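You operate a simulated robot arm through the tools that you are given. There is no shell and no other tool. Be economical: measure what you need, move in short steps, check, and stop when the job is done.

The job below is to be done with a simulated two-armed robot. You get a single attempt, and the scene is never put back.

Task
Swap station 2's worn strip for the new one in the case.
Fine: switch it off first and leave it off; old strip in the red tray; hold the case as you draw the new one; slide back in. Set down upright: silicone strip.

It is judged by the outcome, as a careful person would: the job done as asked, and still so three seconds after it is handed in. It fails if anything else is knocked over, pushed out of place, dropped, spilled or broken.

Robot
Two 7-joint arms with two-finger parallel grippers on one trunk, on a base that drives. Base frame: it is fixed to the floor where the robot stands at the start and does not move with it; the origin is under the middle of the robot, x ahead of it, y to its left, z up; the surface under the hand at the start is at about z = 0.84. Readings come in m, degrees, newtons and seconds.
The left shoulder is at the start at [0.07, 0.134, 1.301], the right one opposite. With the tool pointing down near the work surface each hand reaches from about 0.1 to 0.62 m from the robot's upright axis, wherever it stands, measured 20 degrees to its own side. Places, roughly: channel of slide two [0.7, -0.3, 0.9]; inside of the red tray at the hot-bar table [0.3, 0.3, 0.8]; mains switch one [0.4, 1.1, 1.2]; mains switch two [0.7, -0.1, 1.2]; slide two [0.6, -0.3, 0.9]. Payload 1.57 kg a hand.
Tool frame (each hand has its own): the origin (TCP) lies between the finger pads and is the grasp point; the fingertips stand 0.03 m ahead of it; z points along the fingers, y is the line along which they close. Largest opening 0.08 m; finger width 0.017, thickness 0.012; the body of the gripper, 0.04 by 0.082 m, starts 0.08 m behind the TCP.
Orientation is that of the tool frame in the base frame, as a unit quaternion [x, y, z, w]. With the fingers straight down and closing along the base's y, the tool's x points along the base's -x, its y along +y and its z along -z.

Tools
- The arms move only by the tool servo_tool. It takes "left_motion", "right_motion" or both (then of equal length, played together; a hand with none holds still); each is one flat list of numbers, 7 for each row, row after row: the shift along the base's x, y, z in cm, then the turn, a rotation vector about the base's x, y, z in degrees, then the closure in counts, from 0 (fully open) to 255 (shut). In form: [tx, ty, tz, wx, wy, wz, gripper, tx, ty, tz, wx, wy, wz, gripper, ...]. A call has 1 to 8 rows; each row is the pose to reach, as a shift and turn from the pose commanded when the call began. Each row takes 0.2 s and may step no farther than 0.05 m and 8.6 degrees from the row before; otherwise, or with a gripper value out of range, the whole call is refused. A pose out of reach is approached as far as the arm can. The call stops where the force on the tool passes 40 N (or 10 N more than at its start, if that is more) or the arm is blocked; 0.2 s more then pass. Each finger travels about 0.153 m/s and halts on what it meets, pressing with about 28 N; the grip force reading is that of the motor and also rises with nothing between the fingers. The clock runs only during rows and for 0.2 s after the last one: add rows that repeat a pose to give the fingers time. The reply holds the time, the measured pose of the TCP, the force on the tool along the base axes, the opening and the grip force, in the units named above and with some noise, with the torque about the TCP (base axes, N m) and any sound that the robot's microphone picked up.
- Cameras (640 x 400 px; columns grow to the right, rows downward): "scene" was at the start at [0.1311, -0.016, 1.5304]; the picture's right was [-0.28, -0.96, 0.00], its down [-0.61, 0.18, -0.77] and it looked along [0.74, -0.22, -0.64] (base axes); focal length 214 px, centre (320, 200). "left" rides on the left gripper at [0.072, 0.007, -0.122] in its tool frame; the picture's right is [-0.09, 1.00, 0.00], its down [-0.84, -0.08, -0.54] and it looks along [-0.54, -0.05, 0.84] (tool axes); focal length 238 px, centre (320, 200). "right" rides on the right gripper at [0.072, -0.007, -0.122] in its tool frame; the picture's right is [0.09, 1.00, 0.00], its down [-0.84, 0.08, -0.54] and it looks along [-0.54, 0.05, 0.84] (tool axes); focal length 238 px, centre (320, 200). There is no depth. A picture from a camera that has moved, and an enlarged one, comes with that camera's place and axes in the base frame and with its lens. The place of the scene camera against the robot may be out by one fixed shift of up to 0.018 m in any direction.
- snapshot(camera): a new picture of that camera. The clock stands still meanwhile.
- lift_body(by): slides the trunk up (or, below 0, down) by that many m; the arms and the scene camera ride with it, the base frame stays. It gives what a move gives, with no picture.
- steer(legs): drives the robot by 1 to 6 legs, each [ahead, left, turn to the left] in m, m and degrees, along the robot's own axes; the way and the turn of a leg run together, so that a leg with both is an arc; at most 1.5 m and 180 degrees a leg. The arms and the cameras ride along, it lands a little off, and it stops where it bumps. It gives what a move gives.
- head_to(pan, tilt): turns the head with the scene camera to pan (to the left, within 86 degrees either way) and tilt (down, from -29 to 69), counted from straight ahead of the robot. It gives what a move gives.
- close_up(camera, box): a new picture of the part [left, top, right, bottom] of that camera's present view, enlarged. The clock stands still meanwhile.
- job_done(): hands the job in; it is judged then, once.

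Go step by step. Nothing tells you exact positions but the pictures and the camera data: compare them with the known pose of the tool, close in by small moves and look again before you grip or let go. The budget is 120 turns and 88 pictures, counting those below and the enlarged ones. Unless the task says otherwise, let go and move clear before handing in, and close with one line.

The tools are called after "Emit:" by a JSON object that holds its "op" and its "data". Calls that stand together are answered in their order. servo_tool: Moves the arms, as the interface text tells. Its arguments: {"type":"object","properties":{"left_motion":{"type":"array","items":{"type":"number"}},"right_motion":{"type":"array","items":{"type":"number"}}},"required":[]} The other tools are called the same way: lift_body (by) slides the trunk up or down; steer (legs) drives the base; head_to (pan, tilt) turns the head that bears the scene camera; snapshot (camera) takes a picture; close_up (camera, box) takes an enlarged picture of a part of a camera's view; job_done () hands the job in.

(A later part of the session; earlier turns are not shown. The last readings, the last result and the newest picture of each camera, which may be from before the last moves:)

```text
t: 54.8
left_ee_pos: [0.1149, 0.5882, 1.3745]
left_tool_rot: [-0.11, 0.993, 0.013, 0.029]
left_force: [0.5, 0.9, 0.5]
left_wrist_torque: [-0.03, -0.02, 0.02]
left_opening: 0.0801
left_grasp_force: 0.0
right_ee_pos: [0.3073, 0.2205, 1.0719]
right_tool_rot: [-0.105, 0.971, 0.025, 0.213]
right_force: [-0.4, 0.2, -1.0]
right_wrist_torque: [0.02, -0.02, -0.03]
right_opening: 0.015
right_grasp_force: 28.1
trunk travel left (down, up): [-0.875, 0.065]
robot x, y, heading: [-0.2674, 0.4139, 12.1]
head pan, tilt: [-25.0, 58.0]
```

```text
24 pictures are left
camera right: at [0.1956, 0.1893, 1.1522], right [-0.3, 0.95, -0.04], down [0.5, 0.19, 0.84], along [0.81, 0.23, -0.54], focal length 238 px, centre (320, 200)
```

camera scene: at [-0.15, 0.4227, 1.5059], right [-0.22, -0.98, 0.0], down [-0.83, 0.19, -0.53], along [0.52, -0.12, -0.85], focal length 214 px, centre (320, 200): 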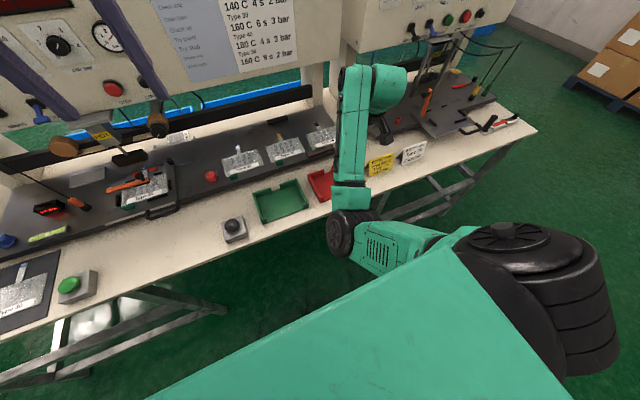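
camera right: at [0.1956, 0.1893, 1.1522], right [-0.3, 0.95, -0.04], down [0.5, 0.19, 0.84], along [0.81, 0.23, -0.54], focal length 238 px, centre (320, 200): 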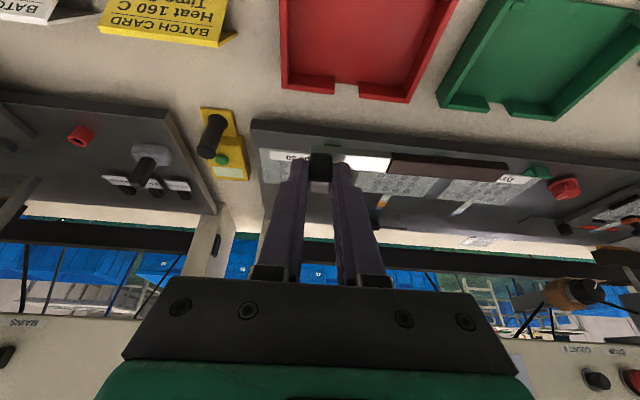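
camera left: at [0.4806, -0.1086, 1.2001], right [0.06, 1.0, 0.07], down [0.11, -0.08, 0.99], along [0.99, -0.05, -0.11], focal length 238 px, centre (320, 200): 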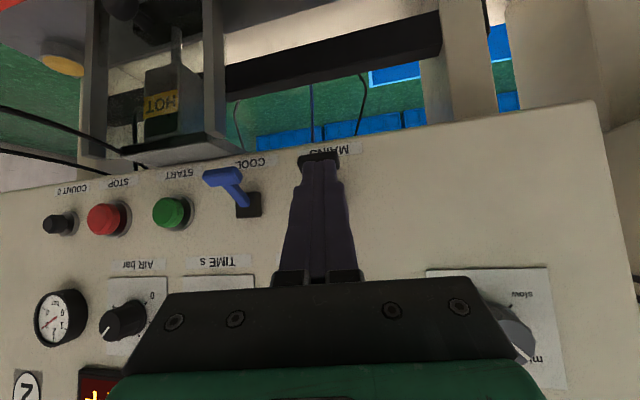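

The strip is about 14.6 cm long and the tray about 16 cm inside, so I'll set it diagonally to leave room for the fingers. Turning 32° about the vertical and lowering partway.

Emit:
{"op": "servo_tool", "data": {"right_motion": [1, 0, 0, 0, 0, 8, 255, 2, -0.3, -1, 0, 0, 16, 255, 3, -0.5, -2, 0, 0, 24, 255, 3.55, -0.7, -4, 0, 0, 32, 255, 3.55, -0.7, -7, 0, 0, 32, 255, 3.55, -0.7, -10, 0, 0, 32, 255]}}

Emit:
{"op": "snapshot", "data": {"camera": "right"}}

Emit:
{"op": "close_up", "data": {"camera": "scene", "box": [230, 130, 430, 255]}}

```text
t: 56.2
left_ee_pos: [0.1152, 0.5869, 1.3737]
left_tool_rot: [-0.108, 0.994, 0.012, 0.028]
left_force: [0.4, 0.9, 0.2]
left_wrist_torque: [-0.03, 0.03, 0.0]
left_opening: 0.0802
left_grasp_force: 0.0
right_ee_pos: [0.3426, 0.2124, 0.9697]
right_tool_rot: [-0.369, 0.904, 0.082, 0.198]
right_force: [0.0, 0.9, 0.4]
right_wrist_torque: [-0.03, -0.02, -0.01]
right_opening: 0.0146
right_grasp_force: 27.8
trunk travel left (down, up): [-0.875, 0.065]
robot x, y, heading: [-0.2657, 0.4143, 12.2]
head pan, tilt: [-25.0, 58.0]
```

```text
23 pictures are left
camera right: at [0.2638, 0.1264, 1.0506], right [-0.76, 0.65, -0.04], down [0.33, 0.43, 0.84], along [0.56, 0.63, -0.54], focal length 238 px, centre (320, 200)
```

right: 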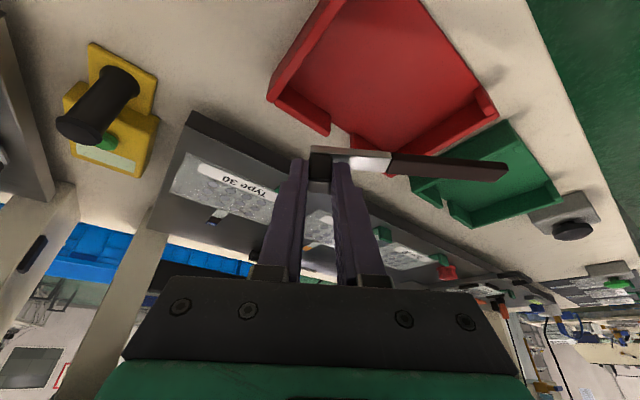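

```text
3.20 times, centred on (330, 192) of scene
camera zoom: at [-0.1488, 0.4212, 1.5058], right [-0.22, -0.98, 0.0], down [-0.83, 0.19, -0.53], along [0.52, -0.12, -0.85], focal length 686 px, centre (288, 224)
```

zoom: 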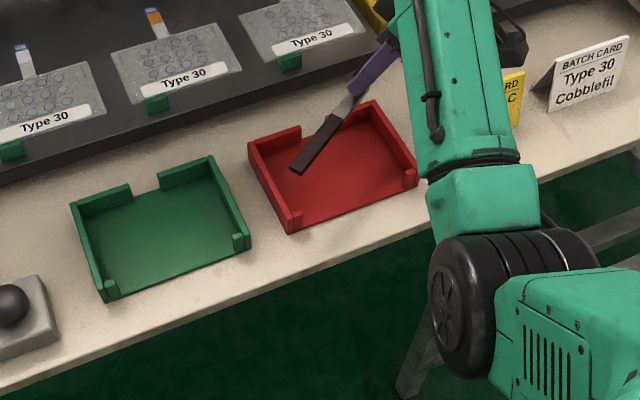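

Strip and tray line up well. I'll lower to just above the tray floor.

Emit:
{"op": "servo_tool", "data": {"right_motion": [0, 0, -2.5, 0, 0, 0, 255, 0, 0, -5, 0, 0, 0, 255, 0, 0, -7, 0, 0, 0, 255, 0, 0, -7.5, 0, 0, 0, 255]}}

Emit:
{"op": "close_up", "data": {"camera": "scene", "box": [280, 145, 376, 205]}}

```text
t: 57.2
left_ee_pos: [0.1155, 0.5872, 1.3733]
left_tool_rot: [-0.109, 0.994, 0.011, 0.028]
left_force: [0.2, -0.7, 0.4]
left_wrist_torque: [-0.02, -0.02, -0.01]
left_opening: 0.0799
left_grasp_force: 0.1
right_ee_pos: [0.3401, 0.2114, 0.8968]
right_tool_rot: [-0.37, 0.904, 0.083, 0.198]
right_force: [0.1, -0.4, -0.8]
right_wrist_torque: [-0.01, -0.02, 0.03]
right_opening: 0.0148
right_grasp_force: 28.3
trunk travel left (down, up): [-0.875, 0.065]
robot x, y, heading: [-0.2649, 0.4155, 12.5]
head pan, tilt: [-25.0, 58.0]
```

```text
6.67 times, centred on (328, 175) of scene
camera zoom: at [-0.1489, 0.4216, 1.5057], right [-0.22, -0.98, 0.0], down [-0.83, 0.19, -0.53], along [0.52, -0.12, -0.85], focal length 1430 px, centre (267, 367)
```

zoom: 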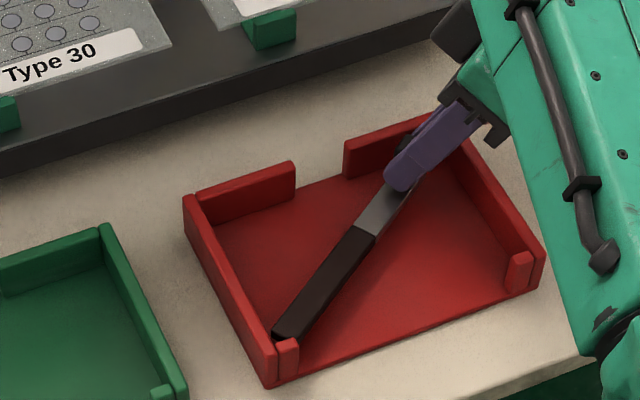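

The strip is just above the tray, with its far end close to the corner stub. I'll shift slightly toward back-right, trim the angle, and lower onto the floor.

Emit:
{"op": "servo_tool", "data": {"right_motion": [0.45, -0.3, 0, 0, 0, -3, 255, 0.45, -0.3, -0.5, 0, 0, -3, 255, 0.45, -0.3, -0.9, 0, 0, -3, 255, 0.45, -0.3, -0.9, 0, 0, -3, 255]}}

Emit:
{"op": "close_up", "data": {"camera": "scene", "box": [280, 145, 376, 205]}}

Emit:
{"op": "close_up", "data": {"camera": "right", "box": [240, 60, 480, 210]}}

```text
t: 58.2
left_ee_pos: [0.1154, 0.5874, 1.3741]
left_tool_rot: [-0.108, 0.994, 0.011, 0.029]
left_force: [0.1, -0.3, 0.0]
left_wrist_torque: [-0.02, 0.0, -0.02]
left_opening: 0.0799
left_grasp_force: 0.2
right_ee_pos: [0.3446, 0.2099, 0.8869]
right_tool_rot: [-0.345, 0.914, 0.076, 0.2]
right_force: [-0.4, 0.0, 0.8]
right_wrist_torque: [0.0, -0.03, -0.03]
right_opening: 0.0149
right_grasp_force: 28.5
trunk travel left (down, up): [-0.875, 0.065]
robot x, y, heading: [-0.2679, 0.4213, 12.1]
head pan, tilt: [-25.0, 58.0]
```

```text
6.67 times, centred on (328, 175) of scene
camera zoom: at [-0.1489, 0.4215, 1.5057], right [-0.22, -0.98, 0.0], down [-0.83, 0.19, -0.53], along [0.52, -0.12, -0.85], focal length 1430 px, centre (267, 367)
```

zoom: 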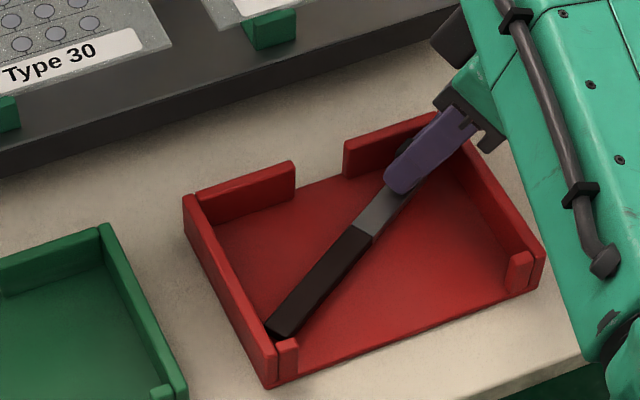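

```text
2.67 times, centred on (360, 135) of right
camera zoom: at [0.2632, 0.1273, 0.9676], right [-0.72, 0.69, -0.04], down [0.35, 0.41, 0.84], along [0.6, 0.6, -0.54], focal length 636 px, centre (213, 373)
```

zoom: 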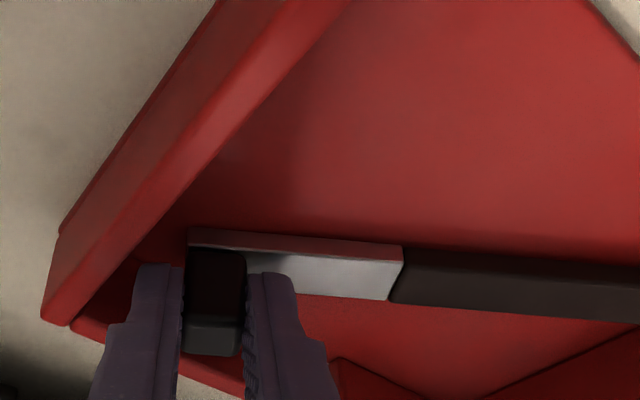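

Emit:
{"op": "servo_tool", "data": {"right_motion": [0, 0, -0.2, 0, 0, 0, 255, 0, 0, -0.4, 0, 0, 0, 255]}}

Emit:
{"op": "servo_tool", "data": {"right_motion": [0, 0, -0.15, 0, 0, 0, 255, 0, 0, -0.3, 0, 0, 0, 255]}}

```text
t: 58.8
left_ee_pos: [0.1151, 0.5871, 1.3744]
left_tool_rot: [-0.109, 0.994, 0.012, 0.029]
left_force: [0.0, -0.5, 0.6]
left_wrist_torque: [-0.02, 0.0, -0.03]
left_opening: 0.0799
left_grasp_force: 0.0
right_ee_pos: [0.3447, 0.2094, 0.8854]
right_tool_rot: [-0.345, 0.914, 0.076, 0.201]
right_force: [0.2, -1.3, 6.3]
right_wrist_torque: [0.03, -0.01, -0.02]
right_opening: 0.0149
right_grasp_force: 28.2
trunk travel left (down, up): [-0.875, 0.065]
robot x, y, heading: [-0.2646, 0.4184, 12.2]
head pan, tilt: [-25.0, 58.0]
```

```text
t: 59.4
left_ee_pos: [0.1108, 0.587, 1.3754]
left_tool_rot: [-0.108, 0.994, 0.011, 0.03]
left_force: [0.3, 0.1, -0.5]
left_wrist_torque: [0.02, -0.02, -0.02]
left_opening: 0.0802
left_grasp_force: 0.2
right_ee_pos: [0.3448, 0.2092, 0.8851]
right_tool_rot: [-0.345, 0.913, 0.074, 0.205]
right_force: [4.5, -4.9, 22.4]
right_wrist_torque: [0.15, -0.08, -0.04]
right_opening: 0.0146
right_grasp_force: 28.5
trunk travel left (down, up): [-0.875, 0.065]
robot x, y, heading: [-0.2637, 0.4134, 12.4]
head pan, tilt: [-25.0, 58.0]
```

It's on the tray floor. I'll ease the pressure, open just enough and lift away.

Emit:
{"op": "servo_tool", "data": {"right_motion": [0, 0, 0.4, 0, 0, 0, 255, 0, 0, 0.4, 0, 0, 0, 185, 0, 0, 0.4, 0, 0, 0, 180, 0, 0, 1.5, 0, 0, 0, 180, 0, 0, 4, 0, 0, 0, 180, 0, 0, 8, 0, 0, 0, 180, 0, 0, 12, 0, 0, 0, 180]}}

Emit:
{"op": "close_up", "data": {"camera": "scene", "box": [260, 135, 388, 215]}}

```text
t: 61.0
left_ee_pos: [0.1152, 0.5866, 1.3729]
left_tool_rot: [-0.108, 0.994, 0.012, 0.028]
left_force: [0.5, -0.4, 0.2]
left_wrist_torque: [0.0, -0.01, -0.04]
left_opening: 0.0801
left_grasp_force: 0.0
right_ee_pos: [0.3433, 0.2092, 1.0008]
right_tool_rot: [-0.345, 0.914, 0.077, 0.2]
right_force: [-0.2, 0.0, 1.2]
right_wrist_torque: [-0.03, 0.01, -0.03]
right_opening: 0.0232
right_grasp_force: 0.1
trunk travel left (down, up): [-0.875, 0.065]
robot x, y, heading: [-0.2639, 0.4176, 12.1]
head pan, tilt: [-25.0, 58.0]
```

```text
5.00 times, centred on (324, 175) of scene
camera zoom: at [-0.1493, 0.4218, 1.5057], right [-0.22, -0.98, 0.0], down [-0.83, 0.19, -0.53], along [0.52, -0.12, -0.85], focal length 1072 px, centre (300, 325)
```

zoom: 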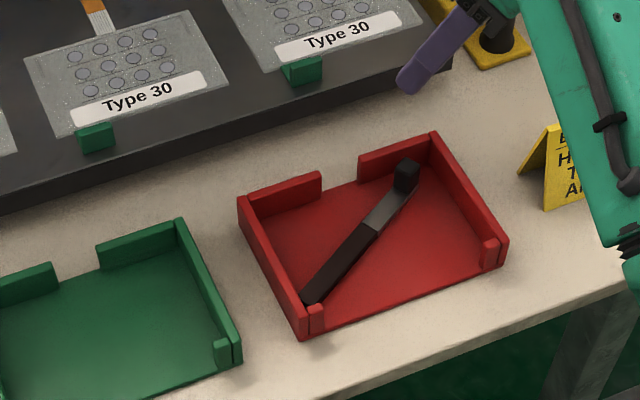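

The worn strip lies flat and right way up in the red tray. Now I'll turn the hand back and drive right to the case: peg near [0.447, -0.477], new strip's tab near [0.483, -0.648].

Emit:
{"op": "servo_tool", "data": {"right_motion": [0, -0.5, 2, 0, 0, -8, 160, 0, -1, 4, 0, 0, -16, 160, 0, -1.5, 6, 0, 0, -24, 160, 0, -2, 8, 0, 0, -29, 160]}}

Emit:
{"op": "steer", "data": {"legs": [[0, -0.93, 0]]}}

Emit:
{"op": "snapshot", "data": {"camera": "scene"}}

```text
t: 62.0
left_ee_pos: [0.1151, 0.5867, 1.3731]
left_tool_rot: [-0.109, 0.994, 0.012, 0.029]
left_force: [0.4, 0.2, -0.1]
left_wrist_torque: [0.0, 0.05, 0.0]
left_opening: 0.0798
left_grasp_force: 0.0
right_ee_pos: [0.3444, 0.1906, 1.0813]
right_tool_rot: [-0.104, 0.971, 0.024, 0.213]
right_force: [0.1, -0.8, 0.5]
right_wrist_torque: [-0.03, -0.01, 0.01]
right_opening: 0.0297
right_grasp_force: 0.1
trunk travel left (down, up): [-0.875, 0.065]
robot x, y, heading: [-0.2632, 0.4214, 12.1]
head pan, tilt: [-25.0, 58.0]
```

```text
t: 66.8
left_ee_pos: [0.3055, -0.329, 1.3736]
left_tool_rot: [-0.095, 0.995, 0.011, 0.029]
left_force: [-0.9, 0.6, 0.6]
left_wrist_torque: [-0.03, -0.01, 0.01]
left_opening: 0.0801
left_grasp_force: 0.0
right_ee_pos: [0.5239, -0.7292, 1.0807]
right_tool_rot: [-0.094, 0.972, 0.021, 0.213]
right_force: [0.2, 0.1, -0.2]
right_wrist_torque: [-0.01, 0.01, 0.04]
right_opening: 0.0297
right_grasp_force: 0.1
trunk travel left (down, up): [-0.875, 0.065]
robot x, y, heading: [-0.0779, -0.4894, 10.9]
head pan, tilt: [-25.0, 58.0]
```

```text
17 pictures are left
camera scene: at [0.0371, -0.4875, 1.5058], right [-0.24, -0.97, 0.0], down [-0.82, 0.21, -0.53], along [0.51, -0.13, -0.85], focal length 214 px, centre (320, 200)
```

scene: 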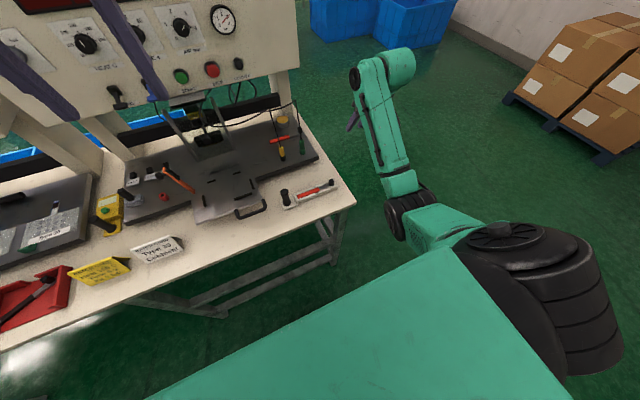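

The case sits as computed. I'll bring the left hand down toward the peg and the right hand near the tab together.

Emit:
{"op": "servo_tool", "data": {"left_motion": [1.6, -1.8, -3.7, 0, 0, 0, 0, 3.2, -3.6, -7.4, 0, 0, 0, 0, 4.9, -5.4, -11.1, 0, 0, 0, 0, 6.5, -7.2, -14.8, 0, 0, 0, 0, 8.2, -9, -18.5, 0, 0, 0, 0, 9.8, -10.8, -22.2, 0, 0, 0, 0, 11.5, -12.6, -25.9, 0, 0, 0, 0, 13, -14.2, -29, 0, 0, 0, 0], "right_motion": [-1, 1, -0.5, 0, 0, 0, 160, -2, 2, -1, 0, 0, 0, 160, -3, 3, -2, 0, 0, 0, 160, -4, 4, -3, 0, 0, 0, 160, -5, 5, -4, 0, 0, 0, 160, -6, 6, -5, 0, 0, 0, 160, -7, 6.5, -6, 0, 0, 0, 160, -7, 6.5, -6, 0, 0, 0, 160]}}

Emit:
{"op": "snapshot", "data": {"camera": "left"}}

Emit:
{"op": "snapshot", "data": {"camera": "right"}}

```text
t: 68.6
left_ee_pos: [0.4371, -0.4727, 1.0835]
left_tool_rot: [-0.097, 0.995, 0.013, 0.028]
left_force: [0.6, 0.8, -0.2]
left_wrist_torque: [0.03, 0.02, 0.0]
left_opening: 0.08
left_grasp_force: 0.1
right_ee_pos: [0.4544, -0.6667, 1.019]
right_tool_rot: [-0.093, 0.972, 0.023, 0.214]
right_force: [1.1, 0.7, 0.0]
right_wrist_torque: [0.0, -0.02, -0.02]
right_opening: 0.0298
right_grasp_force: 0.1
trunk travel left (down, up): [-0.875, 0.065]
robot x, y, heading: [-0.0779, -0.4897, 11.0]
head pan, tilt: [-25.0, 58.0]
```

```text
16 pictures are left
camera left: at [0.3577, -0.4853, 1.2011], right [-0.1, 0.99, 0.02], down [0.81, 0.07, 0.59], along [0.58, 0.08, -0.81], focal length 238 px, centre (320, 200)
```

left: 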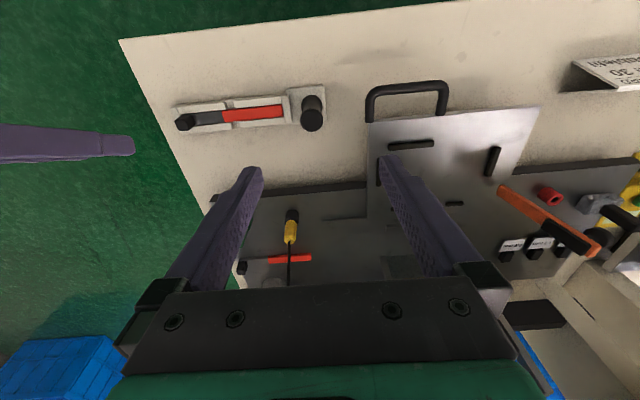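

```text
15 pictures are left
camera right: at [0.342, -0.6946, 1.0995], right [-0.27, 0.96, -0.03], down [0.51, 0.17, 0.84], along [0.82, 0.21, -0.54], focal length 238 px, centre (320, 200)
```

right: 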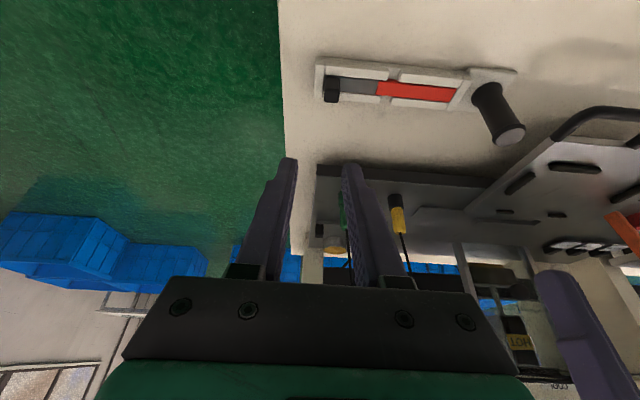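

Peg at about [0.445, -0.48] (top 0.93) and tab at [0.481, -0.650]. I'll lower the left hand around the peg, and the right hand to its pre-grasp.

Emit:
{"op": "servo_tool", "data": {"left_motion": [0.3, -0.3, -4, 0, 0, 0, 112, 0.6, -0.7, -8, 0, 0, 0, 112, 0.6, -0.7, -11, 0, 0, 0, 112, 0.6, -0.7, -13, 0, 0, 0, 112], "right_motion": [-0.2, 0.4, -2.5, 0, 0, 0, 160, -0.4, 0.8, -5, 0, 0, 0, 160, -0.5, 1.2, -7.5, 0, 0, 0, 160, -0.5, 1.2, -8.5, 0, 0, 0, 160]}}

Emit:
{"op": "snapshot", "data": {"camera": "left"}}

Emit:
{"op": "close_up", "data": {"camera": "right", "box": [220, 60, 460, 210]}}

```text
t: 69.6
left_ee_pos: [0.4428, -0.4811, 0.9513]
left_tool_rot: [-0.096, 0.995, 0.012, 0.029]
left_force: [0.0, 0.4, 0.7]
left_wrist_torque: [0.0, 0.01, 0.02]
left_opening: 0.0449
left_grasp_force: 0.0
right_ee_pos: [0.4507, -0.6535, 0.9345]
right_tool_rot: [-0.094, 0.972, 0.022, 0.214]
right_force: [-0.4, -0.3, 0.0]
right_wrist_torque: [-0.02, -0.02, 0.0]
right_opening: 0.0297
right_grasp_force: 0.0
trunk travel left (down, up): [-0.875, 0.065]
robot x, y, heading: [-0.0793, -0.4908, 11.0]
head pan, tilt: [-25.0, 58.0]
```

```text
14 pictures are left
camera left: at [0.3631, -0.4916, 1.0693], right [-0.1, 0.99, 0.02], down [0.8, 0.07, 0.59], along [0.58, 0.08, -0.81], focal length 238 px, centre (320, 200)
```

left: 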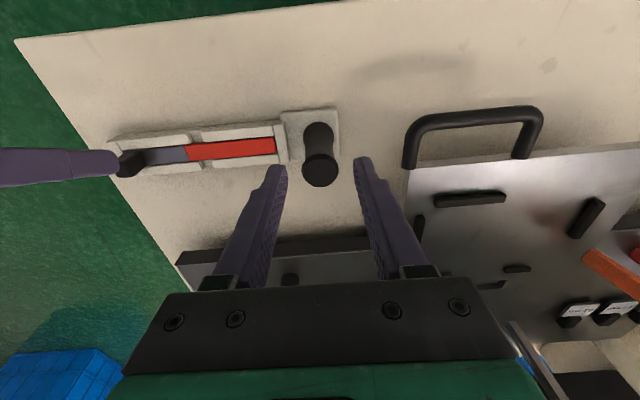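

```text
2.67 times, centred on (340, 135) of right
camera zoom: at [0.3381, -0.682, 1.0154], right [-0.27, 0.96, -0.04], down [0.51, 0.18, 0.84], along [0.82, 0.21, -0.54], focal length 636 px, centre (267, 373)
```

zoom: 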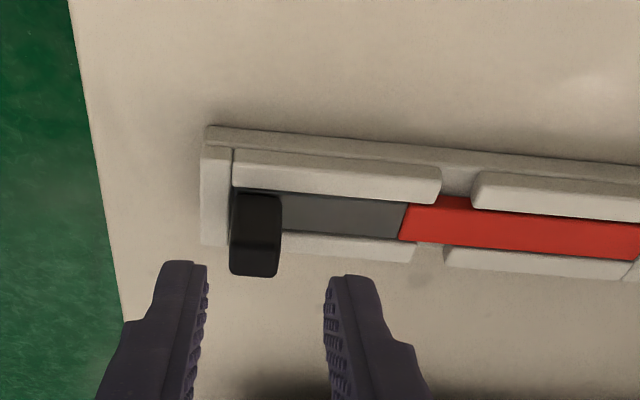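

Left fingers straddle the peg well; the tab is on the right hand's line. I'll lower the left hand and close on the peg.

Emit:
{"op": "servo_tool", "data": {"left_motion": [0, 0, -2, 0, 0, 0, 112, 0.1, 0, -3.9, 0, 0, 0, 112, 0.1, 0, -3.9, 0, 0, 0, 255, 0.1, 0, -3.9, 0, 0, 0, 255, 0.1, 0, -3.9, 0, 0, 0, 255]}}

Emit:
{"op": "servo_tool", "data": {"right_motion": [0.7, 0.1, -1.4, 0, 0, 0, 160, 1.4, 0.1, -2.7, 0, 0, 0, 160, 1.9, 0.15, -3.4, 0, 0, 0, 160, 1.9, 0.15, -3.7, 0, 0, 0, 160]}}

Emit:
{"op": "close_up", "data": {"camera": "right", "box": [220, 90, 420, 215]}}

```text
t: 70.8
left_ee_pos: [0.439, -0.4871, 0.9188]
left_tool_rot: [-0.088, 0.996, 0.008, 0.029]
left_force: [1.0, -0.1, 7.2]
left_wrist_torque: [-0.1, -0.1, -0.01]
left_opening: 0.0264
left_grasp_force: 27.5
left hand out of reach, approached as far as the arm can: row 2
right_ee_pos: [0.451, -0.6536, 0.9352]
right_tool_rot: [-0.095, 0.972, 0.022, 0.213]
right_force: [0.5, 0.2, -0.1]
right_wrist_torque: [0.0, 0.0, 0.01]
right_opening: 0.0296
right_grasp_force: 0.1
trunk travel left (down, up): [-0.875, 0.065]
robot x, y, heading: [-0.0825, -0.4886, 10.8]
head pan, tilt: [-25.0, 58.0]
```

```text
t: 71.8
left_ee_pos: [0.4419, -0.4855, 0.9191]
left_tool_rot: [-0.088, 0.996, 0.01, 0.029]
left_force: [-4.2, 0.0, 10.5]
left_wrist_torque: [0.07, -0.04, -0.03]
left_opening: 0.0264
left_grasp_force: 27.6
right_ee_pos: [0.4685, -0.651, 0.8974]
right_tool_rot: [-0.094, 0.973, 0.022, 0.21]
right_force: [0.1, 0.0, 0.2]
right_wrist_torque: [0.0, 0.03, 0.01]
right_opening: 0.0298
right_grasp_force: 0.1
trunk travel left (down, up): [-0.875, 0.065]
robot x, y, heading: [-0.0788, -0.489, 10.9]
head pan, tilt: [-25.0, 58.0]
```

```text
3.20 times, centred on (320, 152) of right
camera zoom: at [0.3565, -0.6805, 0.9786], right [-0.27, 0.96, -0.03], down [0.51, 0.18, 0.84], along [0.81, 0.21, -0.54], focal length 763 px, centre (320, 352)
```

zoom: 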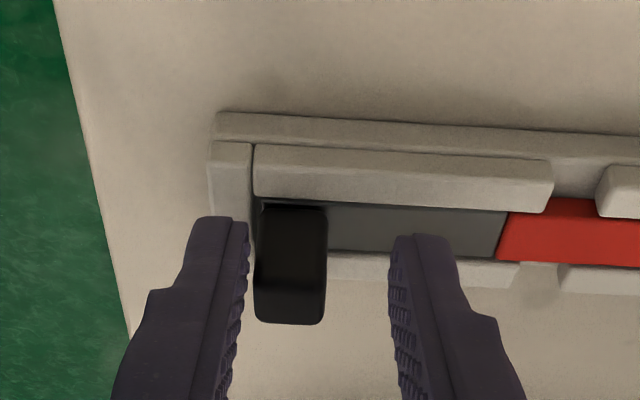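

The left hand holds the peg firmly. The tab is 5 mm right of the right fingers' centre, so I'll shift and close on it.

Emit:
{"op": "servo_tool", "data": {"right_motion": [0.1, -0.5, 0, 0, 0, 0, 160, 0.2, -0.5, -0.15, 0, 0, 0, 160, 0.2, -0.5, -0.15, 0, 0, 0, 255, 0.2, -0.5, -0.15, 0, 0, 0, 255, 0.2, -0.5, -0.15, 0, 0, 0, 255]}}

Emit:
{"op": "servo_tool", "data": {"right_motion": [0.2, -1, 0, 0, 0, 0, 255, 0.4, -2, 0, 0, 0, 0, 255, 0.6, -3, 0, 0, 0, 0, 255]}}

Emit:
{"op": "snapshot", "data": {"camera": "right"}}

```text
t: 73.0
left_ee_pos: [0.4402, -0.4847, 0.9195]
left_tool_rot: [-0.089, 0.996, 0.009, 0.029]
left_force: [-0.4, 2.1, 0.1]
left_wrist_torque: [-0.03, -0.06, 0.02]
left_opening: 0.0264
left_grasp_force: 28.1
right_ee_pos: [0.4704, -0.6586, 0.8971]
right_tool_rot: [-0.094, 0.972, 0.022, 0.213]
right_force: [0.2, -2.0, 0.0]
right_wrist_torque: [-0.04, -0.01, 0.09]
right_opening: 0.0148
right_grasp_force: 28.4
trunk travel left (down, up): [-0.875, 0.065]
robot x, y, heading: [-0.0752, -0.4922, 11.1]
head pan, tilt: [-25.0, 58.0]
```

```text
t: 73.6
left_ee_pos: [0.439, -0.4915, 0.9209]
left_tool_rot: [-0.086, 0.996, 0.0, 0.029]
left_force: [-0.3, -4.5, -0.8]
left_wrist_torque: [-0.28, 0.01, -0.26]
left_opening: 0.0266
left_grasp_force: 28.2
right_ee_pos: [0.4743, -0.6675, 0.8996]
right_tool_rot: [-0.097, 0.971, 0.032, 0.217]
right_force: [-1.0, 5.4, 4.1]
right_wrist_torque: [0.24, 0.02, 0.1]
right_opening: 0.0157
right_grasp_force: 27.8
trunk travel left (down, up): [-0.875, 0.065]
robot x, y, heading: [-0.0782, -0.4892, 10.7]
head pan, tilt: [-25.0, 58.0]
stopped in row 3 (right hand): the force on the tool passed its limit at 50 N (the readings are from after the stop); the commanded pose is now the measured one
```

```text
11 pictures are left
camera right: at [0.3626, -0.6984, 0.9778], right [-0.28, 0.96, -0.02], down [0.5, 0.16, 0.85], along [0.82, 0.23, -0.53], focal length 238 px, centre (320, 200)
```

right: 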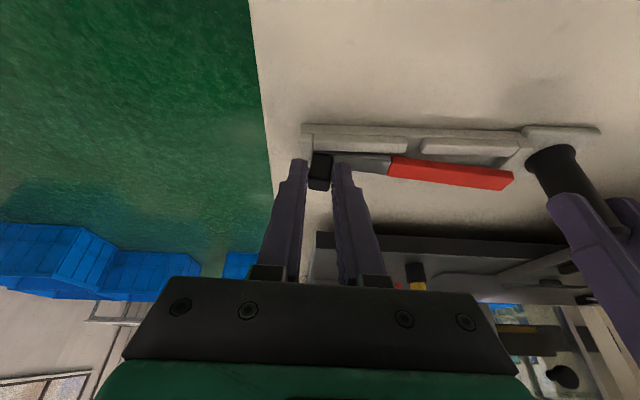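

Emit:
{"op": "close_up", "data": {"camera": "right", "box": [280, 100, 540, 240]}}

```text
2.46 times, centred on (410, 170) of right
camera zoom: at [0.3626, -0.6984, 0.9778], right [-0.28, 0.96, -0.02], down [0.5, 0.16, 0.85], along [0.82, 0.23, -0.53], focal length 587 px, centre (98, 274)
```

zoom: 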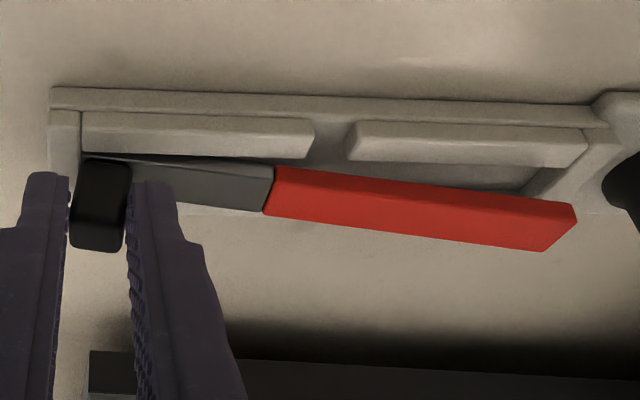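

The strip has come out of the case channel with its far end raised, held by the right hand. I'll lift it clear gently and check the grip.

Emit:
{"op": "servo_tool", "data": {"right_motion": [0, 0.1, 0.5, 0, 0, 0, 255, 0, 0.2, 1.2, 0, 0, 0, 255, 0, 0.2, 2.5, 0, 0, 0, 255, 0, 0.2, 4, 0, 0, 0, 255, 0, 0.2, 6, 0, 0, 0, 255, 0, 0.2, 8, 0, 0, 0, 255]}}

Emit:
{"op": "snapshot", "data": {"camera": "right"}}

```text
t: 75.0
left_ee_pos: [0.4397, -0.4903, 0.9199]
left_tool_rot: [-0.086, 0.996, 0.0, 0.029]
left_force: [0.2, -0.1, 1.4]
left_wrist_torque: [0.12, -0.05, -0.06]
left_opening: 0.0267
left_grasp_force: 28.3
right_ee_pos: [0.4737, -0.6648, 0.9795]
right_tool_rot: [-0.096, 0.971, 0.03, 0.216]
right_force: [-1.0, 0.8, -0.6]
right_wrist_torque: [-0.03, 0.03, 0.03]
right_opening: 0.0151
right_grasp_force: 28.1
trunk travel left (down, up): [-0.875, 0.065]
robot x, y, heading: [-0.0787, -0.4893, 10.8]
head pan, tilt: [-25.0, 58.0]
```

```text
9 pictures are left
camera right: at [0.3618, -0.6957, 1.0589], right [-0.28, 0.96, -0.02], down [0.5, 0.17, 0.85], along [0.82, 0.23, -0.53], focal length 238 px, centre (320, 200)
```

right: 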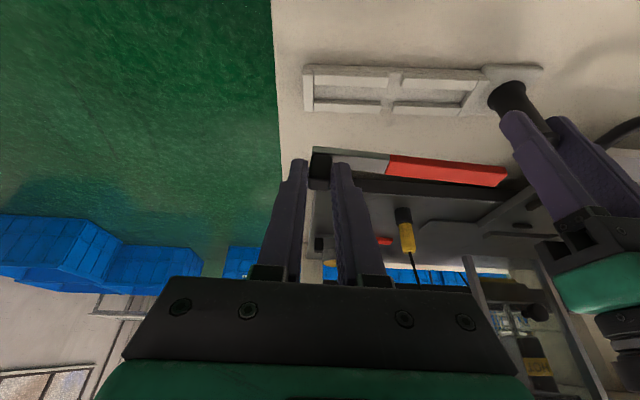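

The new strip is free and held level; the case was drawn about 5 mm right, so I'll slide it back with the left hand, then let go of the peg and rise. The right hand lifts and retracts meanwhile.

Emit:
{"op": "servo_tool", "data": {"left_motion": [-0.05, 0.3, 0, 0, 0, 0, 255, -0.1, 0.6, 0, 0, 0, 0, 255, -0.1, 0.55, 0, 0, 0, 0, 150, -0.1, 0.55, 0, 0, 0, 0, 112, -0.1, 0.55, 2, 0, 0, 0, 112, -0.1, 0.55, 6, 0, 0, 0, 112, -0.1, 0.55, 10, 0, 0, 0, 112, -2, 1, 14, 0, 0, 0, 112], "right_motion": [0, 0, 1, -0.5, 0, 0.3, 255, 0, 0, 2, -0.95, -0.1, 0.6, 255, 0, 0, 3, -0.95, -0.1, 0.6, 255, -1, 0, 5, -0.95, -0.1, 0.6, 255, -3, 0, 7, -0.95, -0.1, 0.6, 255, -5, -1, 9, -0.95, -0.1, 0.6, 255, -7, -1.5, 10, -0.95, -0.1, 0.6, 255, -9, -2, 11, -0.95, -0.1, 0.6, 255]}}

Emit:
{"op": "servo_tool", "data": {"left_motion": [-2, 1, 4, 0, 0, 0, 0, -5, 2, 7, 0, 0, 0, 0, -8, 3, 10, 0, 0, 0, 0, -11, 4, 13, 0, 0, 0, 0, -13, 5, 16, 0, 0, 0, 0, -14, 6, 20, 0, 0, 0, 0]}}

Emit:
{"op": "steer", "data": {"legs": [[0, 0.267, 1.2], [0.17, 0, 0]]}}

Emit:
{"op": "snapshot", "data": {"camera": "scene"}}

```text
t: 76.8
left_ee_pos: [0.4166, -0.4825, 1.0584]
left_tool_rot: [-0.087, 0.996, 0.001, 0.03]
left_force: [-0.4, 0.7, 0.2]
left_wrist_torque: [0.0, -0.02, 0.0]
left_opening: 0.0447
left_grasp_force: 0.1
right_ee_pos: [0.3842, -0.6877, 1.0872]
right_tool_rot: [-0.104, 0.97, 0.024, 0.217]
right_force: [-0.6, -0.2, -0.2]
right_wrist_torque: [-0.01, 0.01, 0.01]
right_opening: 0.0149
right_grasp_force: 27.9
trunk travel left (down, up): [-0.875, 0.065]
robot x, y, heading: [-0.0799, -0.4873, 10.8]
head pan, tilt: [-25.0, 58.0]
```

```text
t: 78.2
left_ee_pos: [0.2749, -0.4226, 1.2587]
left_tool_rot: [-0.087, 0.996, 0.0, 0.029]
left_force: [-1.1, -1.0, -0.4]
left_wrist_torque: [0.03, 0.03, -0.01]
left_opening: 0.0799
left_grasp_force: 0.0
right_ee_pos: [0.3855, -0.6871, 1.0874]
right_tool_rot: [-0.105, 0.97, 0.025, 0.217]
right_force: [-0.4, -0.4, -0.7]
right_wrist_torque: [-0.04, -0.01, 0.0]
right_opening: 0.0149
right_grasp_force: 27.7
trunk travel left (down, up): [-0.875, 0.065]
robot x, y, heading: [-0.0738, -0.489, 10.9]
head pan, tilt: [-25.0, 58.0]
```

```text
t: 81.2
left_ee_pos: [0.3886, -0.1245, 1.2603]
left_tool_rot: [-0.096, 0.995, 0.001, 0.031]
left_force: [0.6, -0.3, 0.2]
left_wrist_torque: [0.01, -0.01, 0.0]
left_opening: 0.0798
left_grasp_force: 0.1
right_ee_pos: [0.5032, -0.3867, 1.0894]
right_tool_rot: [-0.116, 0.969, 0.027, 0.217]
right_force: [0.3, -0.2, 0.6]
right_wrist_torque: [0.0, -0.03, 0.0]
right_opening: 0.0147
right_grasp_force: 27.7
trunk travel left (down, up): [-0.875, 0.065]
robot x, y, heading: [0.0431, -0.201, 11.8]
head pan, tilt: [-25.0, 58.0]
```

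```text
8 pictures are left
camera scene: at [0.1503, -0.196, 1.5061], right [-0.22, -0.98, 0.0], down [-0.83, 0.19, -0.53], along [0.52, -0.12, -0.85], focal length 214 px, centre (320, 200)
```

scene: 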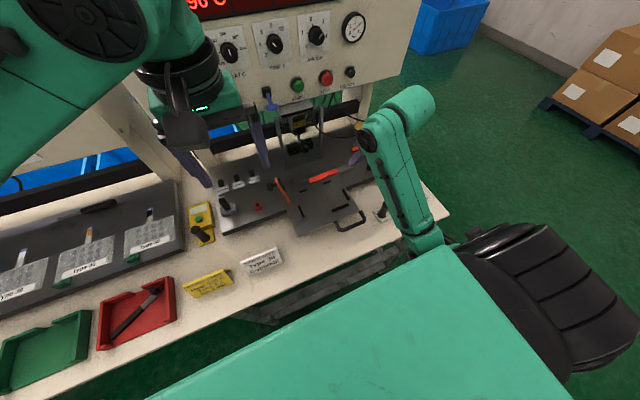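

Now at the station with the new strip. I'll retrace the removal path in reverse to just above the channel's right part and compare the view.

Emit:
{"op": "servo_tool", "data": {"right_motion": [2.5, -2, -1.5, 0, 0, -0.7, 255, 5.5, -3.5, -4, 0, 0, -1.5, 255, 8.3, -4.6, -7.2, 0, 0, -1.5, 255, 11.3, -4.1, -9.2, 0, 0, -1.5, 255, 12.25, -4.1, -11.7, 0, 0, -1.5, 255, 12.25, -4.1, -13.5, 0, 0, -1.5, 255, 12.25, -4.1, -13.5, 0, 0, -1.5, 255]}}

Emit:
{"op": "close_up", "data": {"camera": "right", "box": [240, 90, 480, 240]}}

```text
t: 82.8
left_ee_pos: [0.392, -0.125, 1.2572]
left_tool_rot: [-0.097, 0.995, 0.001, 0.029]
left_force: [1.3, -0.6, -0.7]
left_wrist_torque: [-0.01, 0.01, 0.0]
left_opening: 0.08
left_grasp_force: 0.1
right_ee_pos: [0.6296, -0.4253, 0.95]
right_tool_rot: [-0.102, 0.971, 0.024, 0.216]
right_force: [0.3, 0.1, -1.2]
right_wrist_torque: [0.02, 0.01, 0.01]
right_opening: 0.0149
right_grasp_force: 28.0
trunk travel left (down, up): [-0.875, 0.065]
robot x, y, heading: [0.0349, -0.1976, 12.1]
head pan, tilt: [-25.0, 58.0]
```

```text
2.67 times, centred on (360, 165) of right
camera zoom: at [0.518, -0.4563, 1.0301], right [-0.29, 0.96, -0.04], down [0.5, 0.18, 0.85], along [0.82, 0.23, -0.53], focal length 636 px, centre (213, 293)
```

zoom: 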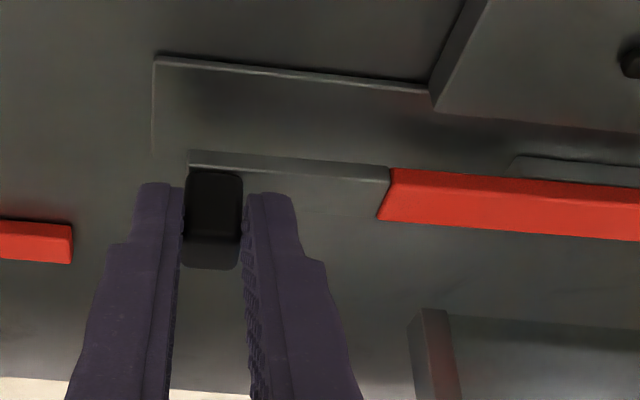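

The new strip sits in the grip within about a millimetre of how the old one did. I'll shift back 6 mm to the channel line and lower.

Emit:
{"op": "servo_tool", "data": {"right_motion": [-0.6, -0.1, 0, 0, 0, 0, 255, -0.6, -0.1, -0.6, 0, 0, 0, 255, -0.6, -0.1, -1.2, 0, 0, 0, 255, -0.6, -0.1, -1.5, 0, 0, 0, 255]}}

Emit:
{"op": "close_up", "data": {"camera": "right", "box": [240, 90, 480, 240]}}

```text
t: 83.8
left_ee_pos: [0.3908, -0.1248, 1.259]
left_tool_rot: [-0.096, 0.995, 0.001, 0.03]
left_force: [0.2, -0.4, -0.4]
left_wrist_torque: [-0.03, 0.01, 0.0]
left_opening: 0.08
left_grasp_force: 0.0
right_ee_pos: [0.6225, -0.4288, 0.9377]
right_tool_rot: [-0.101, 0.97, 0.023, 0.219]
right_force: [2.7, -5.8, 8.9]
right_wrist_torque: [0.27, -0.19, -0.13]
right_opening: 0.0152
right_grasp_force: 28.3
trunk travel left (down, up): [-0.875, 0.065]
robot x, y, heading: [0.0358, -0.2011, 12.3]
head pan, tilt: [-25.0, 58.0]
```

```text
2.67 times, centred on (360, 165) of right
camera zoom: at [0.5099, -0.4591, 1.0165], right [-0.29, 0.96, -0.04], down [0.5, 0.18, 0.85], along [0.82, 0.22, -0.53], focal length 636 px, centre (213, 293)
```

zoom: 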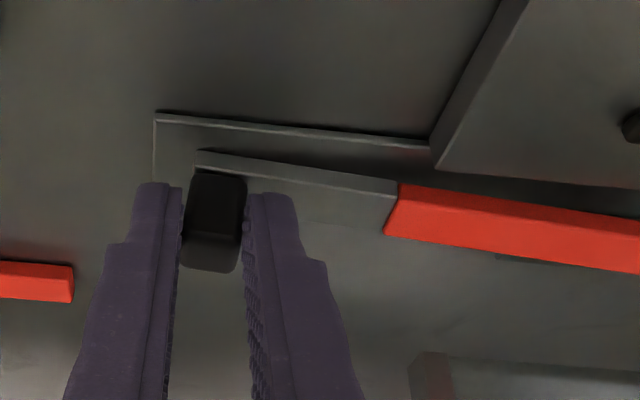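

The strip's far end is resting on an edge, probably the rear rail. Keeping light pressure, I'll ease it 2 mm toward me and watch the height and force.

Emit:
{"op": "servo_tool", "data": {"right_motion": [0, 0, 0.3, 0, 0, 0, 255, -0.2, -0.04, 0.3, 0, 0, 0, 255, -0.2, -0.04, 0, 0, 0, 0, 255, -0.2, -0.04, 0, 0, 0, 0, 255]}}

Emit:
{"op": "servo_tool", "data": {"right_motion": [0, 0, 0.3, 0, 0, 0, 255, -0.15, -0.03, 0.3, 0, 0, 0, 255, -0.15, -0.03, 0, 0, 0, 0, 255, -0.15, -0.03, 0, 0, 0, 0, 255]}}

```text
t: 84.8
left_ee_pos: [0.391, -0.1227, 1.2583]
left_tool_rot: [-0.097, 0.995, 0.002, 0.03]
left_force: [-0.3, -1.0, -0.3]
left_wrist_torque: [-0.02, -0.05, -0.02]
left_opening: 0.0802
left_grasp_force: 0.0
right_ee_pos: [0.6201, -0.4275, 0.9364]
right_tool_rot: [-0.102, 0.971, 0.022, 0.217]
right_force: [1.5, -0.2, 5.5]
right_wrist_torque: [0.39, -0.11, -0.11]
right_opening: 0.0154
right_grasp_force: 27.7
trunk travel left (down, up): [-0.875, 0.065]
robot x, y, heading: [0.0351, -0.2002, 12.0]
head pan, tilt: [-25.0, 58.0]
```

```text
t: 85.8
left_ee_pos: [0.3919, -0.1236, 1.2583]
left_tool_rot: [-0.097, 0.995, 0.001, 0.03]
left_force: [0.3, -0.4, -1.0]
left_wrist_torque: [-0.02, 0.0, 0.0]
left_opening: 0.0801
left_grasp_force: 0.1
right_ee_pos: [0.6199, -0.4286, 0.9375]
right_tool_rot: [-0.103, 0.97, 0.023, 0.218]
right_force: [1.8, 1.4, 6.7]
right_wrist_torque: [0.41, -0.11, -0.07]
right_opening: 0.0153
right_grasp_force: 28.0
trunk travel left (down, up): [-0.875, 0.065]
robot x, y, heading: [0.0383, -0.2006, 12.3]
head pan, tilt: [-25.0, 58.0]
```

Emit:
{"op": "close_up", "data": {"camera": "right", "box": [340, 110, 580, 230]}}

```text
2.67 times, centred on (460, 170) of right
camera zoom: at [0.5074, -0.4587, 1.0167], right [-0.29, 0.96, -0.04], down [0.5, 0.18, 0.85], along [0.82, 0.23, -0.53], focal length 636 px, centre (-53, 280)
```

zoom: 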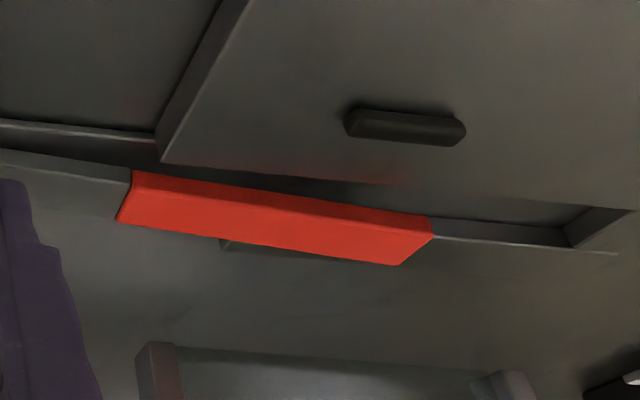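

Now it's clear: the strip's rear edge is on the rear rail and needs to come about 4 mm more toward me. Raise, shift, lower.

Emit:
{"op": "servo_tool", "data": {"right_motion": [0, 0, 0.4, 0, 0, 0, 255, -0.2, -0.04, 0.5, 0, 0, 0, 255, -0.4, -0.08, 0.5, 0, 0, 0, 255, -0.4, -0.08, 0.2, 0, 0, 0, 255, -0.4, -0.08, 0, 0, 0, 0, 255, -0.4, -0.08, 0, 0, 0, 0, 255]}}

Emit:
{"op": "close_up", "data": {"camera": "right", "box": [300, 110, 540, 230]}}

```text
t: 87.2
left_ee_pos: [0.3914, -0.1233, 1.2593]
left_tool_rot: [-0.096, 0.995, 0.001, 0.029]
left_force: [0.2, -0.1, -0.6]
left_wrist_torque: [0.01, 0.01, -0.01]
left_opening: 0.0799
left_grasp_force: 0.0
right_ee_pos: [0.6158, -0.4302, 0.9369]
right_tool_rot: [-0.102, 0.97, 0.024, 0.217]
right_force: [0.4, 0.4, 2.4]
right_wrist_torque: [-0.04, -0.01, 0.01]
right_opening: 0.0149
right_grasp_force: 28.2
trunk travel left (down, up): [-0.875, 0.065]
robot x, y, heading: [0.0402, -0.1966, 12.1]
head pan, tilt: [-25.0, 58.0]
```

```text
2.67 times, centred on (420, 170) of right
camera zoom: at [0.5035, -0.459, 1.0167], right [-0.29, 0.96, -0.04], down [0.5, 0.18, 0.85], along [0.82, 0.23, -0.53], focal length 636 px, centre (53, 280)
```

zoom: 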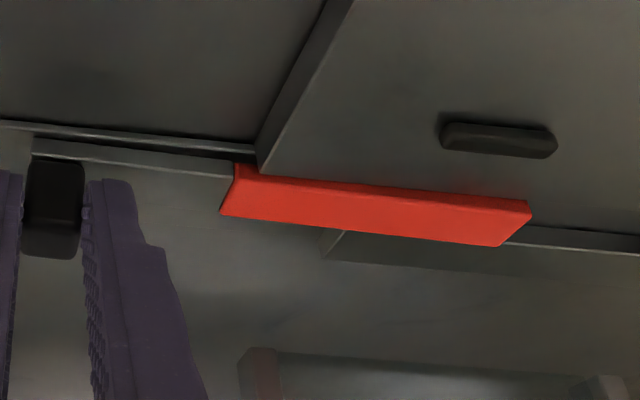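

The strip has dropped into the channel (torque gone, front edge flush). I'll now slide it left along the channel to its seat.

Emit:
{"op": "servo_tool", "data": {"right_motion": [-0.2, 1, -0.1, 0, 0, 0, 255, -0.4, 2, -0.1, 0, 0, 0, 255, -0.6, 3, -0.1, 0, 0, 0, 255, -0.8, 4, -0.1, 0, 0, 0, 255, -1.0, 5, -0.1, 0, 0, 0, 255, -1.15, 5.7, -0.1, 0, 0, 0, 255]}}

Emit:
{"op": "close_up", "data": {"camera": "right", "box": [280, 110, 520, 240]}}

```text
t: 88.6
left_ee_pos: [0.3907, -0.127, 1.2584]
left_tool_rot: [-0.097, 0.995, 0.001, 0.029]
left_force: [1.7, 0.5, 0.0]
left_wrist_torque: [0.04, -0.02, -0.01]
left_opening: 0.0798
left_grasp_force: 0.1
right_ee_pos: [0.6047, -0.3745, 0.9376]
right_tool_rot: [-0.101, 0.97, 0.024, 0.218]
right_force: [1.1, -5.7, 8.6]
right_wrist_torque: [-0.16, -0.16, -0.11]
right_opening: 0.0148
right_grasp_force: 27.7
trunk travel left (down, up): [-0.875, 0.065]
robot x, y, heading: [0.0352, -0.1996, 12.4]
head pan, tilt: [-25.0, 58.0]
```

```text
2.67 times, centred on (400, 175) of right
camera zoom: at [0.4922, -0.4045, 1.0161], right [-0.29, 0.96, -0.04], down [0.5, 0.18, 0.85], along [0.82, 0.23, -0.53], focal length 636 px, centre (107, 267)
```

zoom: 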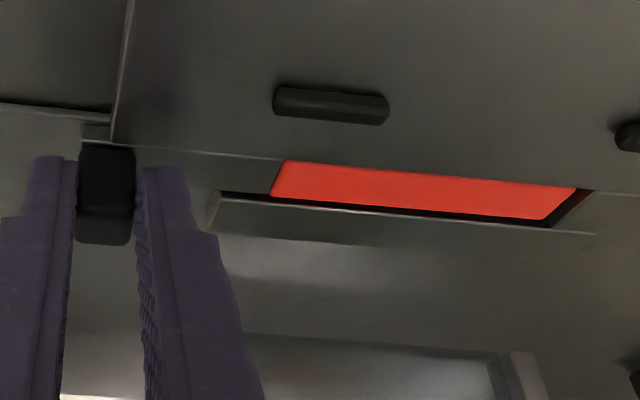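

Seated nicely with about 4 mm still to go compared with how the old one lay. A last nudge left, with force watch.

Emit:
{"op": "servo_tool", "data": {"right_motion": [-0.05, 0.25, 0, 0, 0, 0, 255, -0.1, 0.5, 0, 0, 0, 0, 255, -0.1, 0.5, 0, 0, 0, 0, 255]}}

Emit:
{"op": "servo_tool", "data": {"right_motion": [0, 0, 0.1, 0, 0, 0, 180, 0, 0, 0.2, 0, 0, 0, 180, 0, 0, 1.5, 0, 0, 0, 180, 0, 0, 4, 0, 0, 0, 180, -2.5, -0.5, 7, 0, 0, 0, 180, -6, -1.5, 9, 0, 0, 0, 180]}}

Emit:
{"op": "snapshot", "data": {"camera": "right"}}

```text
t: 89.4
left_ee_pos: [0.39, -0.1261, 1.2578]
left_tool_rot: [-0.096, 0.995, 0.002, 0.03]
left_force: [0.4, -0.7, 0.6]
left_wrist_torque: [-0.02, 0.04, 0.01]
left_opening: 0.0801
left_grasp_force: 0.1
right_ee_pos: [0.6034, -0.3692, 0.9376]
right_tool_rot: [-0.101, 0.97, 0.024, 0.218]
right_force: [4.9, -9.4, 10.5]
right_wrist_torque: [-0.18, -0.33, -0.21]
right_opening: 0.0148
right_grasp_force: 27.9
trunk travel left (down, up): [-0.875, 0.065]
robot x, y, heading: [0.0406, -0.1962, 12.2]
head pan, tilt: [-25.0, 58.0]
```

```text
t: 90.8
left_ee_pos: [0.3894, -0.1252, 1.2595]
left_tool_rot: [-0.097, 0.995, 0.001, 0.03]
left_force: [-0.2, 0.4, 0.1]
left_wrist_torque: [0.03, -0.02, -0.01]
left_opening: 0.0799
left_grasp_force: 0.0
right_ee_pos: [0.5409, -0.3833, 1.028]
right_tool_rot: [-0.101, 0.971, 0.023, 0.217]
right_force: [-0.4, -0.7, 0.1]
right_wrist_torque: [0.01, -0.01, -0.02]
right_opening: 0.0234
right_grasp_force: 0.0
trunk travel left (down, up): [-0.875, 0.065]
robot x, y, heading: [0.0381, -0.1964, 11.9]
head pan, tilt: [-25.0, 58.0]
```

```text
2 pictures are left
camera right: at [0.4297, -0.4127, 1.1069], right [-0.29, 0.96, -0.04], down [0.5, 0.18, 0.85], along [0.82, 0.23, -0.53], focal length 238 px, centre (320, 200)
```

right: 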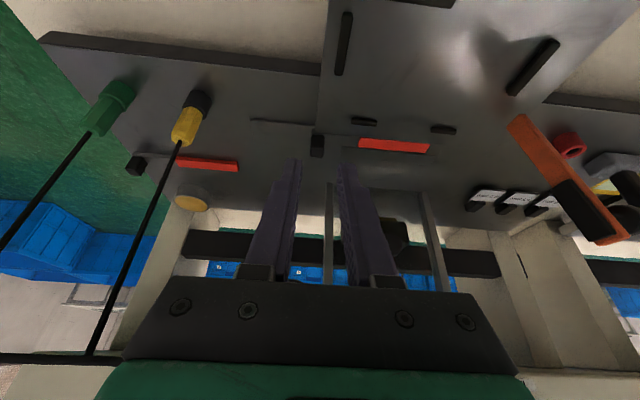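

The new strip lies seated in the channel just as the old one did. Next, push the slide home: I'll back off a bit, set the right hand upright with fingers closed, and bring it in front of the handle.

Emit:
{"op": "steer", "data": {"legs": [[-0.03, 0, 0]]}}

Emit:
{"op": "servo_tool", "data": {"right_motion": [-3, 0.2, 1, -1.33, 6.1, 0, 255, -6, 0.5, 2, -2.65, 12.2, 0, 255, -9, 0.8, 2, -4, 18.3, 0, 255, -12, 1.1, 2, -5.3, 24.4, 0, 255, -15, 1.4, 2, -5.3, 24.4, 0, 255]}}

```text
t: 91.6
left_ee_pos: [0.3701, -0.1287, 1.2546]
left_tool_rot: [-0.098, 0.995, 0.001, 0.025]
left_force: [1.2, 0.4, -0.3]
left_wrist_torque: [0.01, 0.08, -0.02]
left_opening: 0.0801
left_grasp_force: 0.0
right_ee_pos: [0.5201, -0.3865, 1.0241]
right_tool_rot: [-0.103, 0.971, 0.024, 0.213]
right_force: [0.6, -0.1, 0.0]
right_wrist_torque: [0.02, 0.05, -0.01]
right_opening: 0.0236
right_grasp_force: 0.1
trunk travel left (down, up): [-0.875, 0.065]
robot x, y, heading: [0.0091, -0.2054, 12.2]
head pan, tilt: [-25.0, 58.0]
```

```text
t: 92.8
left_ee_pos: [0.3617, -0.1306, 1.2571]
left_tool_rot: [-0.098, 0.995, 0.001, 0.029]
left_force: [-0.5, -0.2, -1.0]
left_wrist_torque: [0.0, 0.0, 0.02]
left_opening: 0.08
left_grasp_force: 0.0
right_ee_pos: [0.3855, -0.3757, 1.0486]
right_tool_rot: [-0.104, 0.995, 0.0, 0.0]
right_force: [0.2, -1.2, -0.9]
right_wrist_torque: [0.0, 0.01, -0.02]
right_opening: 0.0
right_grasp_force: 21.2
right hand out of reach, approached as far as the arm can: row 5
trunk travel left (down, up): [-0.875, 0.065]
robot x, y, heading: [0.0075, -0.2016, 12.2]
head pan, tilt: [-25.0, 58.0]
```

It can't get far enough back for an outside push, so I'll push on the plate's front edge from inside the loop instead. First drive forward 5 cm so the whole stroke is within reach, then check the position over the loop.

Emit:
{"op": "steer", "data": {"legs": [[0.05, 0, 0]]}}

```text
t: 93.7
left_ee_pos: [0.4037, -0.122, 1.2602]
left_tool_rot: [-0.097, 0.995, 0.002, 0.033]
left_force: [-1.1, 0.1, 0.0]
left_wrist_torque: [-0.01, -0.06, -0.02]
left_opening: 0.0801
left_grasp_force: 0.2
right_ee_pos: [0.4278, -0.3674, 1.0527]
right_tool_rot: [-0.103, 0.995, 0.0, 0.004]
right_force: [-1.5, 0.2, 0.6]
right_wrist_torque: [0.01, -0.07, 0.02]
right_opening: 0.0
right_grasp_force: 21.0
trunk travel left (down, up): [-0.875, 0.065]
robot x, y, heading: [0.0614, -0.1959, 12.4]
head pan, tilt: [-25.0, 58.0]
```

Emit:
{"op": "servo_tool", "data": {"right_motion": [0, 0.3, -3, 0, 0, 0, 255, 0, 0.6, -6, 0, 0, 0, 255, 0, 0.6, -9, 0, 0, 0, 255, 0, 0.6, -9, 0, 0, 0, 255]}}

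Emit:
{"op": "close_up", "data": {"camera": "right", "box": [220, 80, 420, 205]}}

```text
t: 94.7
left_ee_pos: [0.4124, -0.1195, 1.2584]
left_tool_rot: [-0.096, 0.995, 0.001, 0.029]
left_force: [0.3, 0.9, 0.3]
left_wrist_torque: [0.0, -0.03, -0.02]
left_opening: 0.0801
left_grasp_force: 0.0
right_ee_pos: [0.4347, -0.3594, 0.9574]
right_tool_rot: [-0.104, 0.995, 0.0, 0.001]
right_force: [-0.1, -0.1, -0.7]
right_wrist_torque: [0.0, 0.02, -0.01]
right_opening: 0.0
right_grasp_force: 21.3
trunk travel left (down, up): [-0.875, 0.065]
robot x, y, heading: [0.0599, -0.1907, 12.1]
head pan, tilt: [-25.0, 58.0]
```

```text
3.20 times, centred on (320, 142) of right
camera zoom: at [0.3673, -0.3804, 1.0793], right [-0.3, 0.96, 0.0], down [0.8, 0.25, 0.54], along [0.52, 0.16, -0.84], focal length 763 px, centre (320, 384)
```

zoom: 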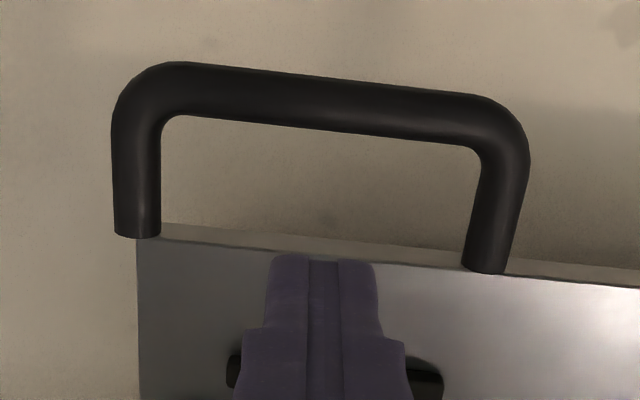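

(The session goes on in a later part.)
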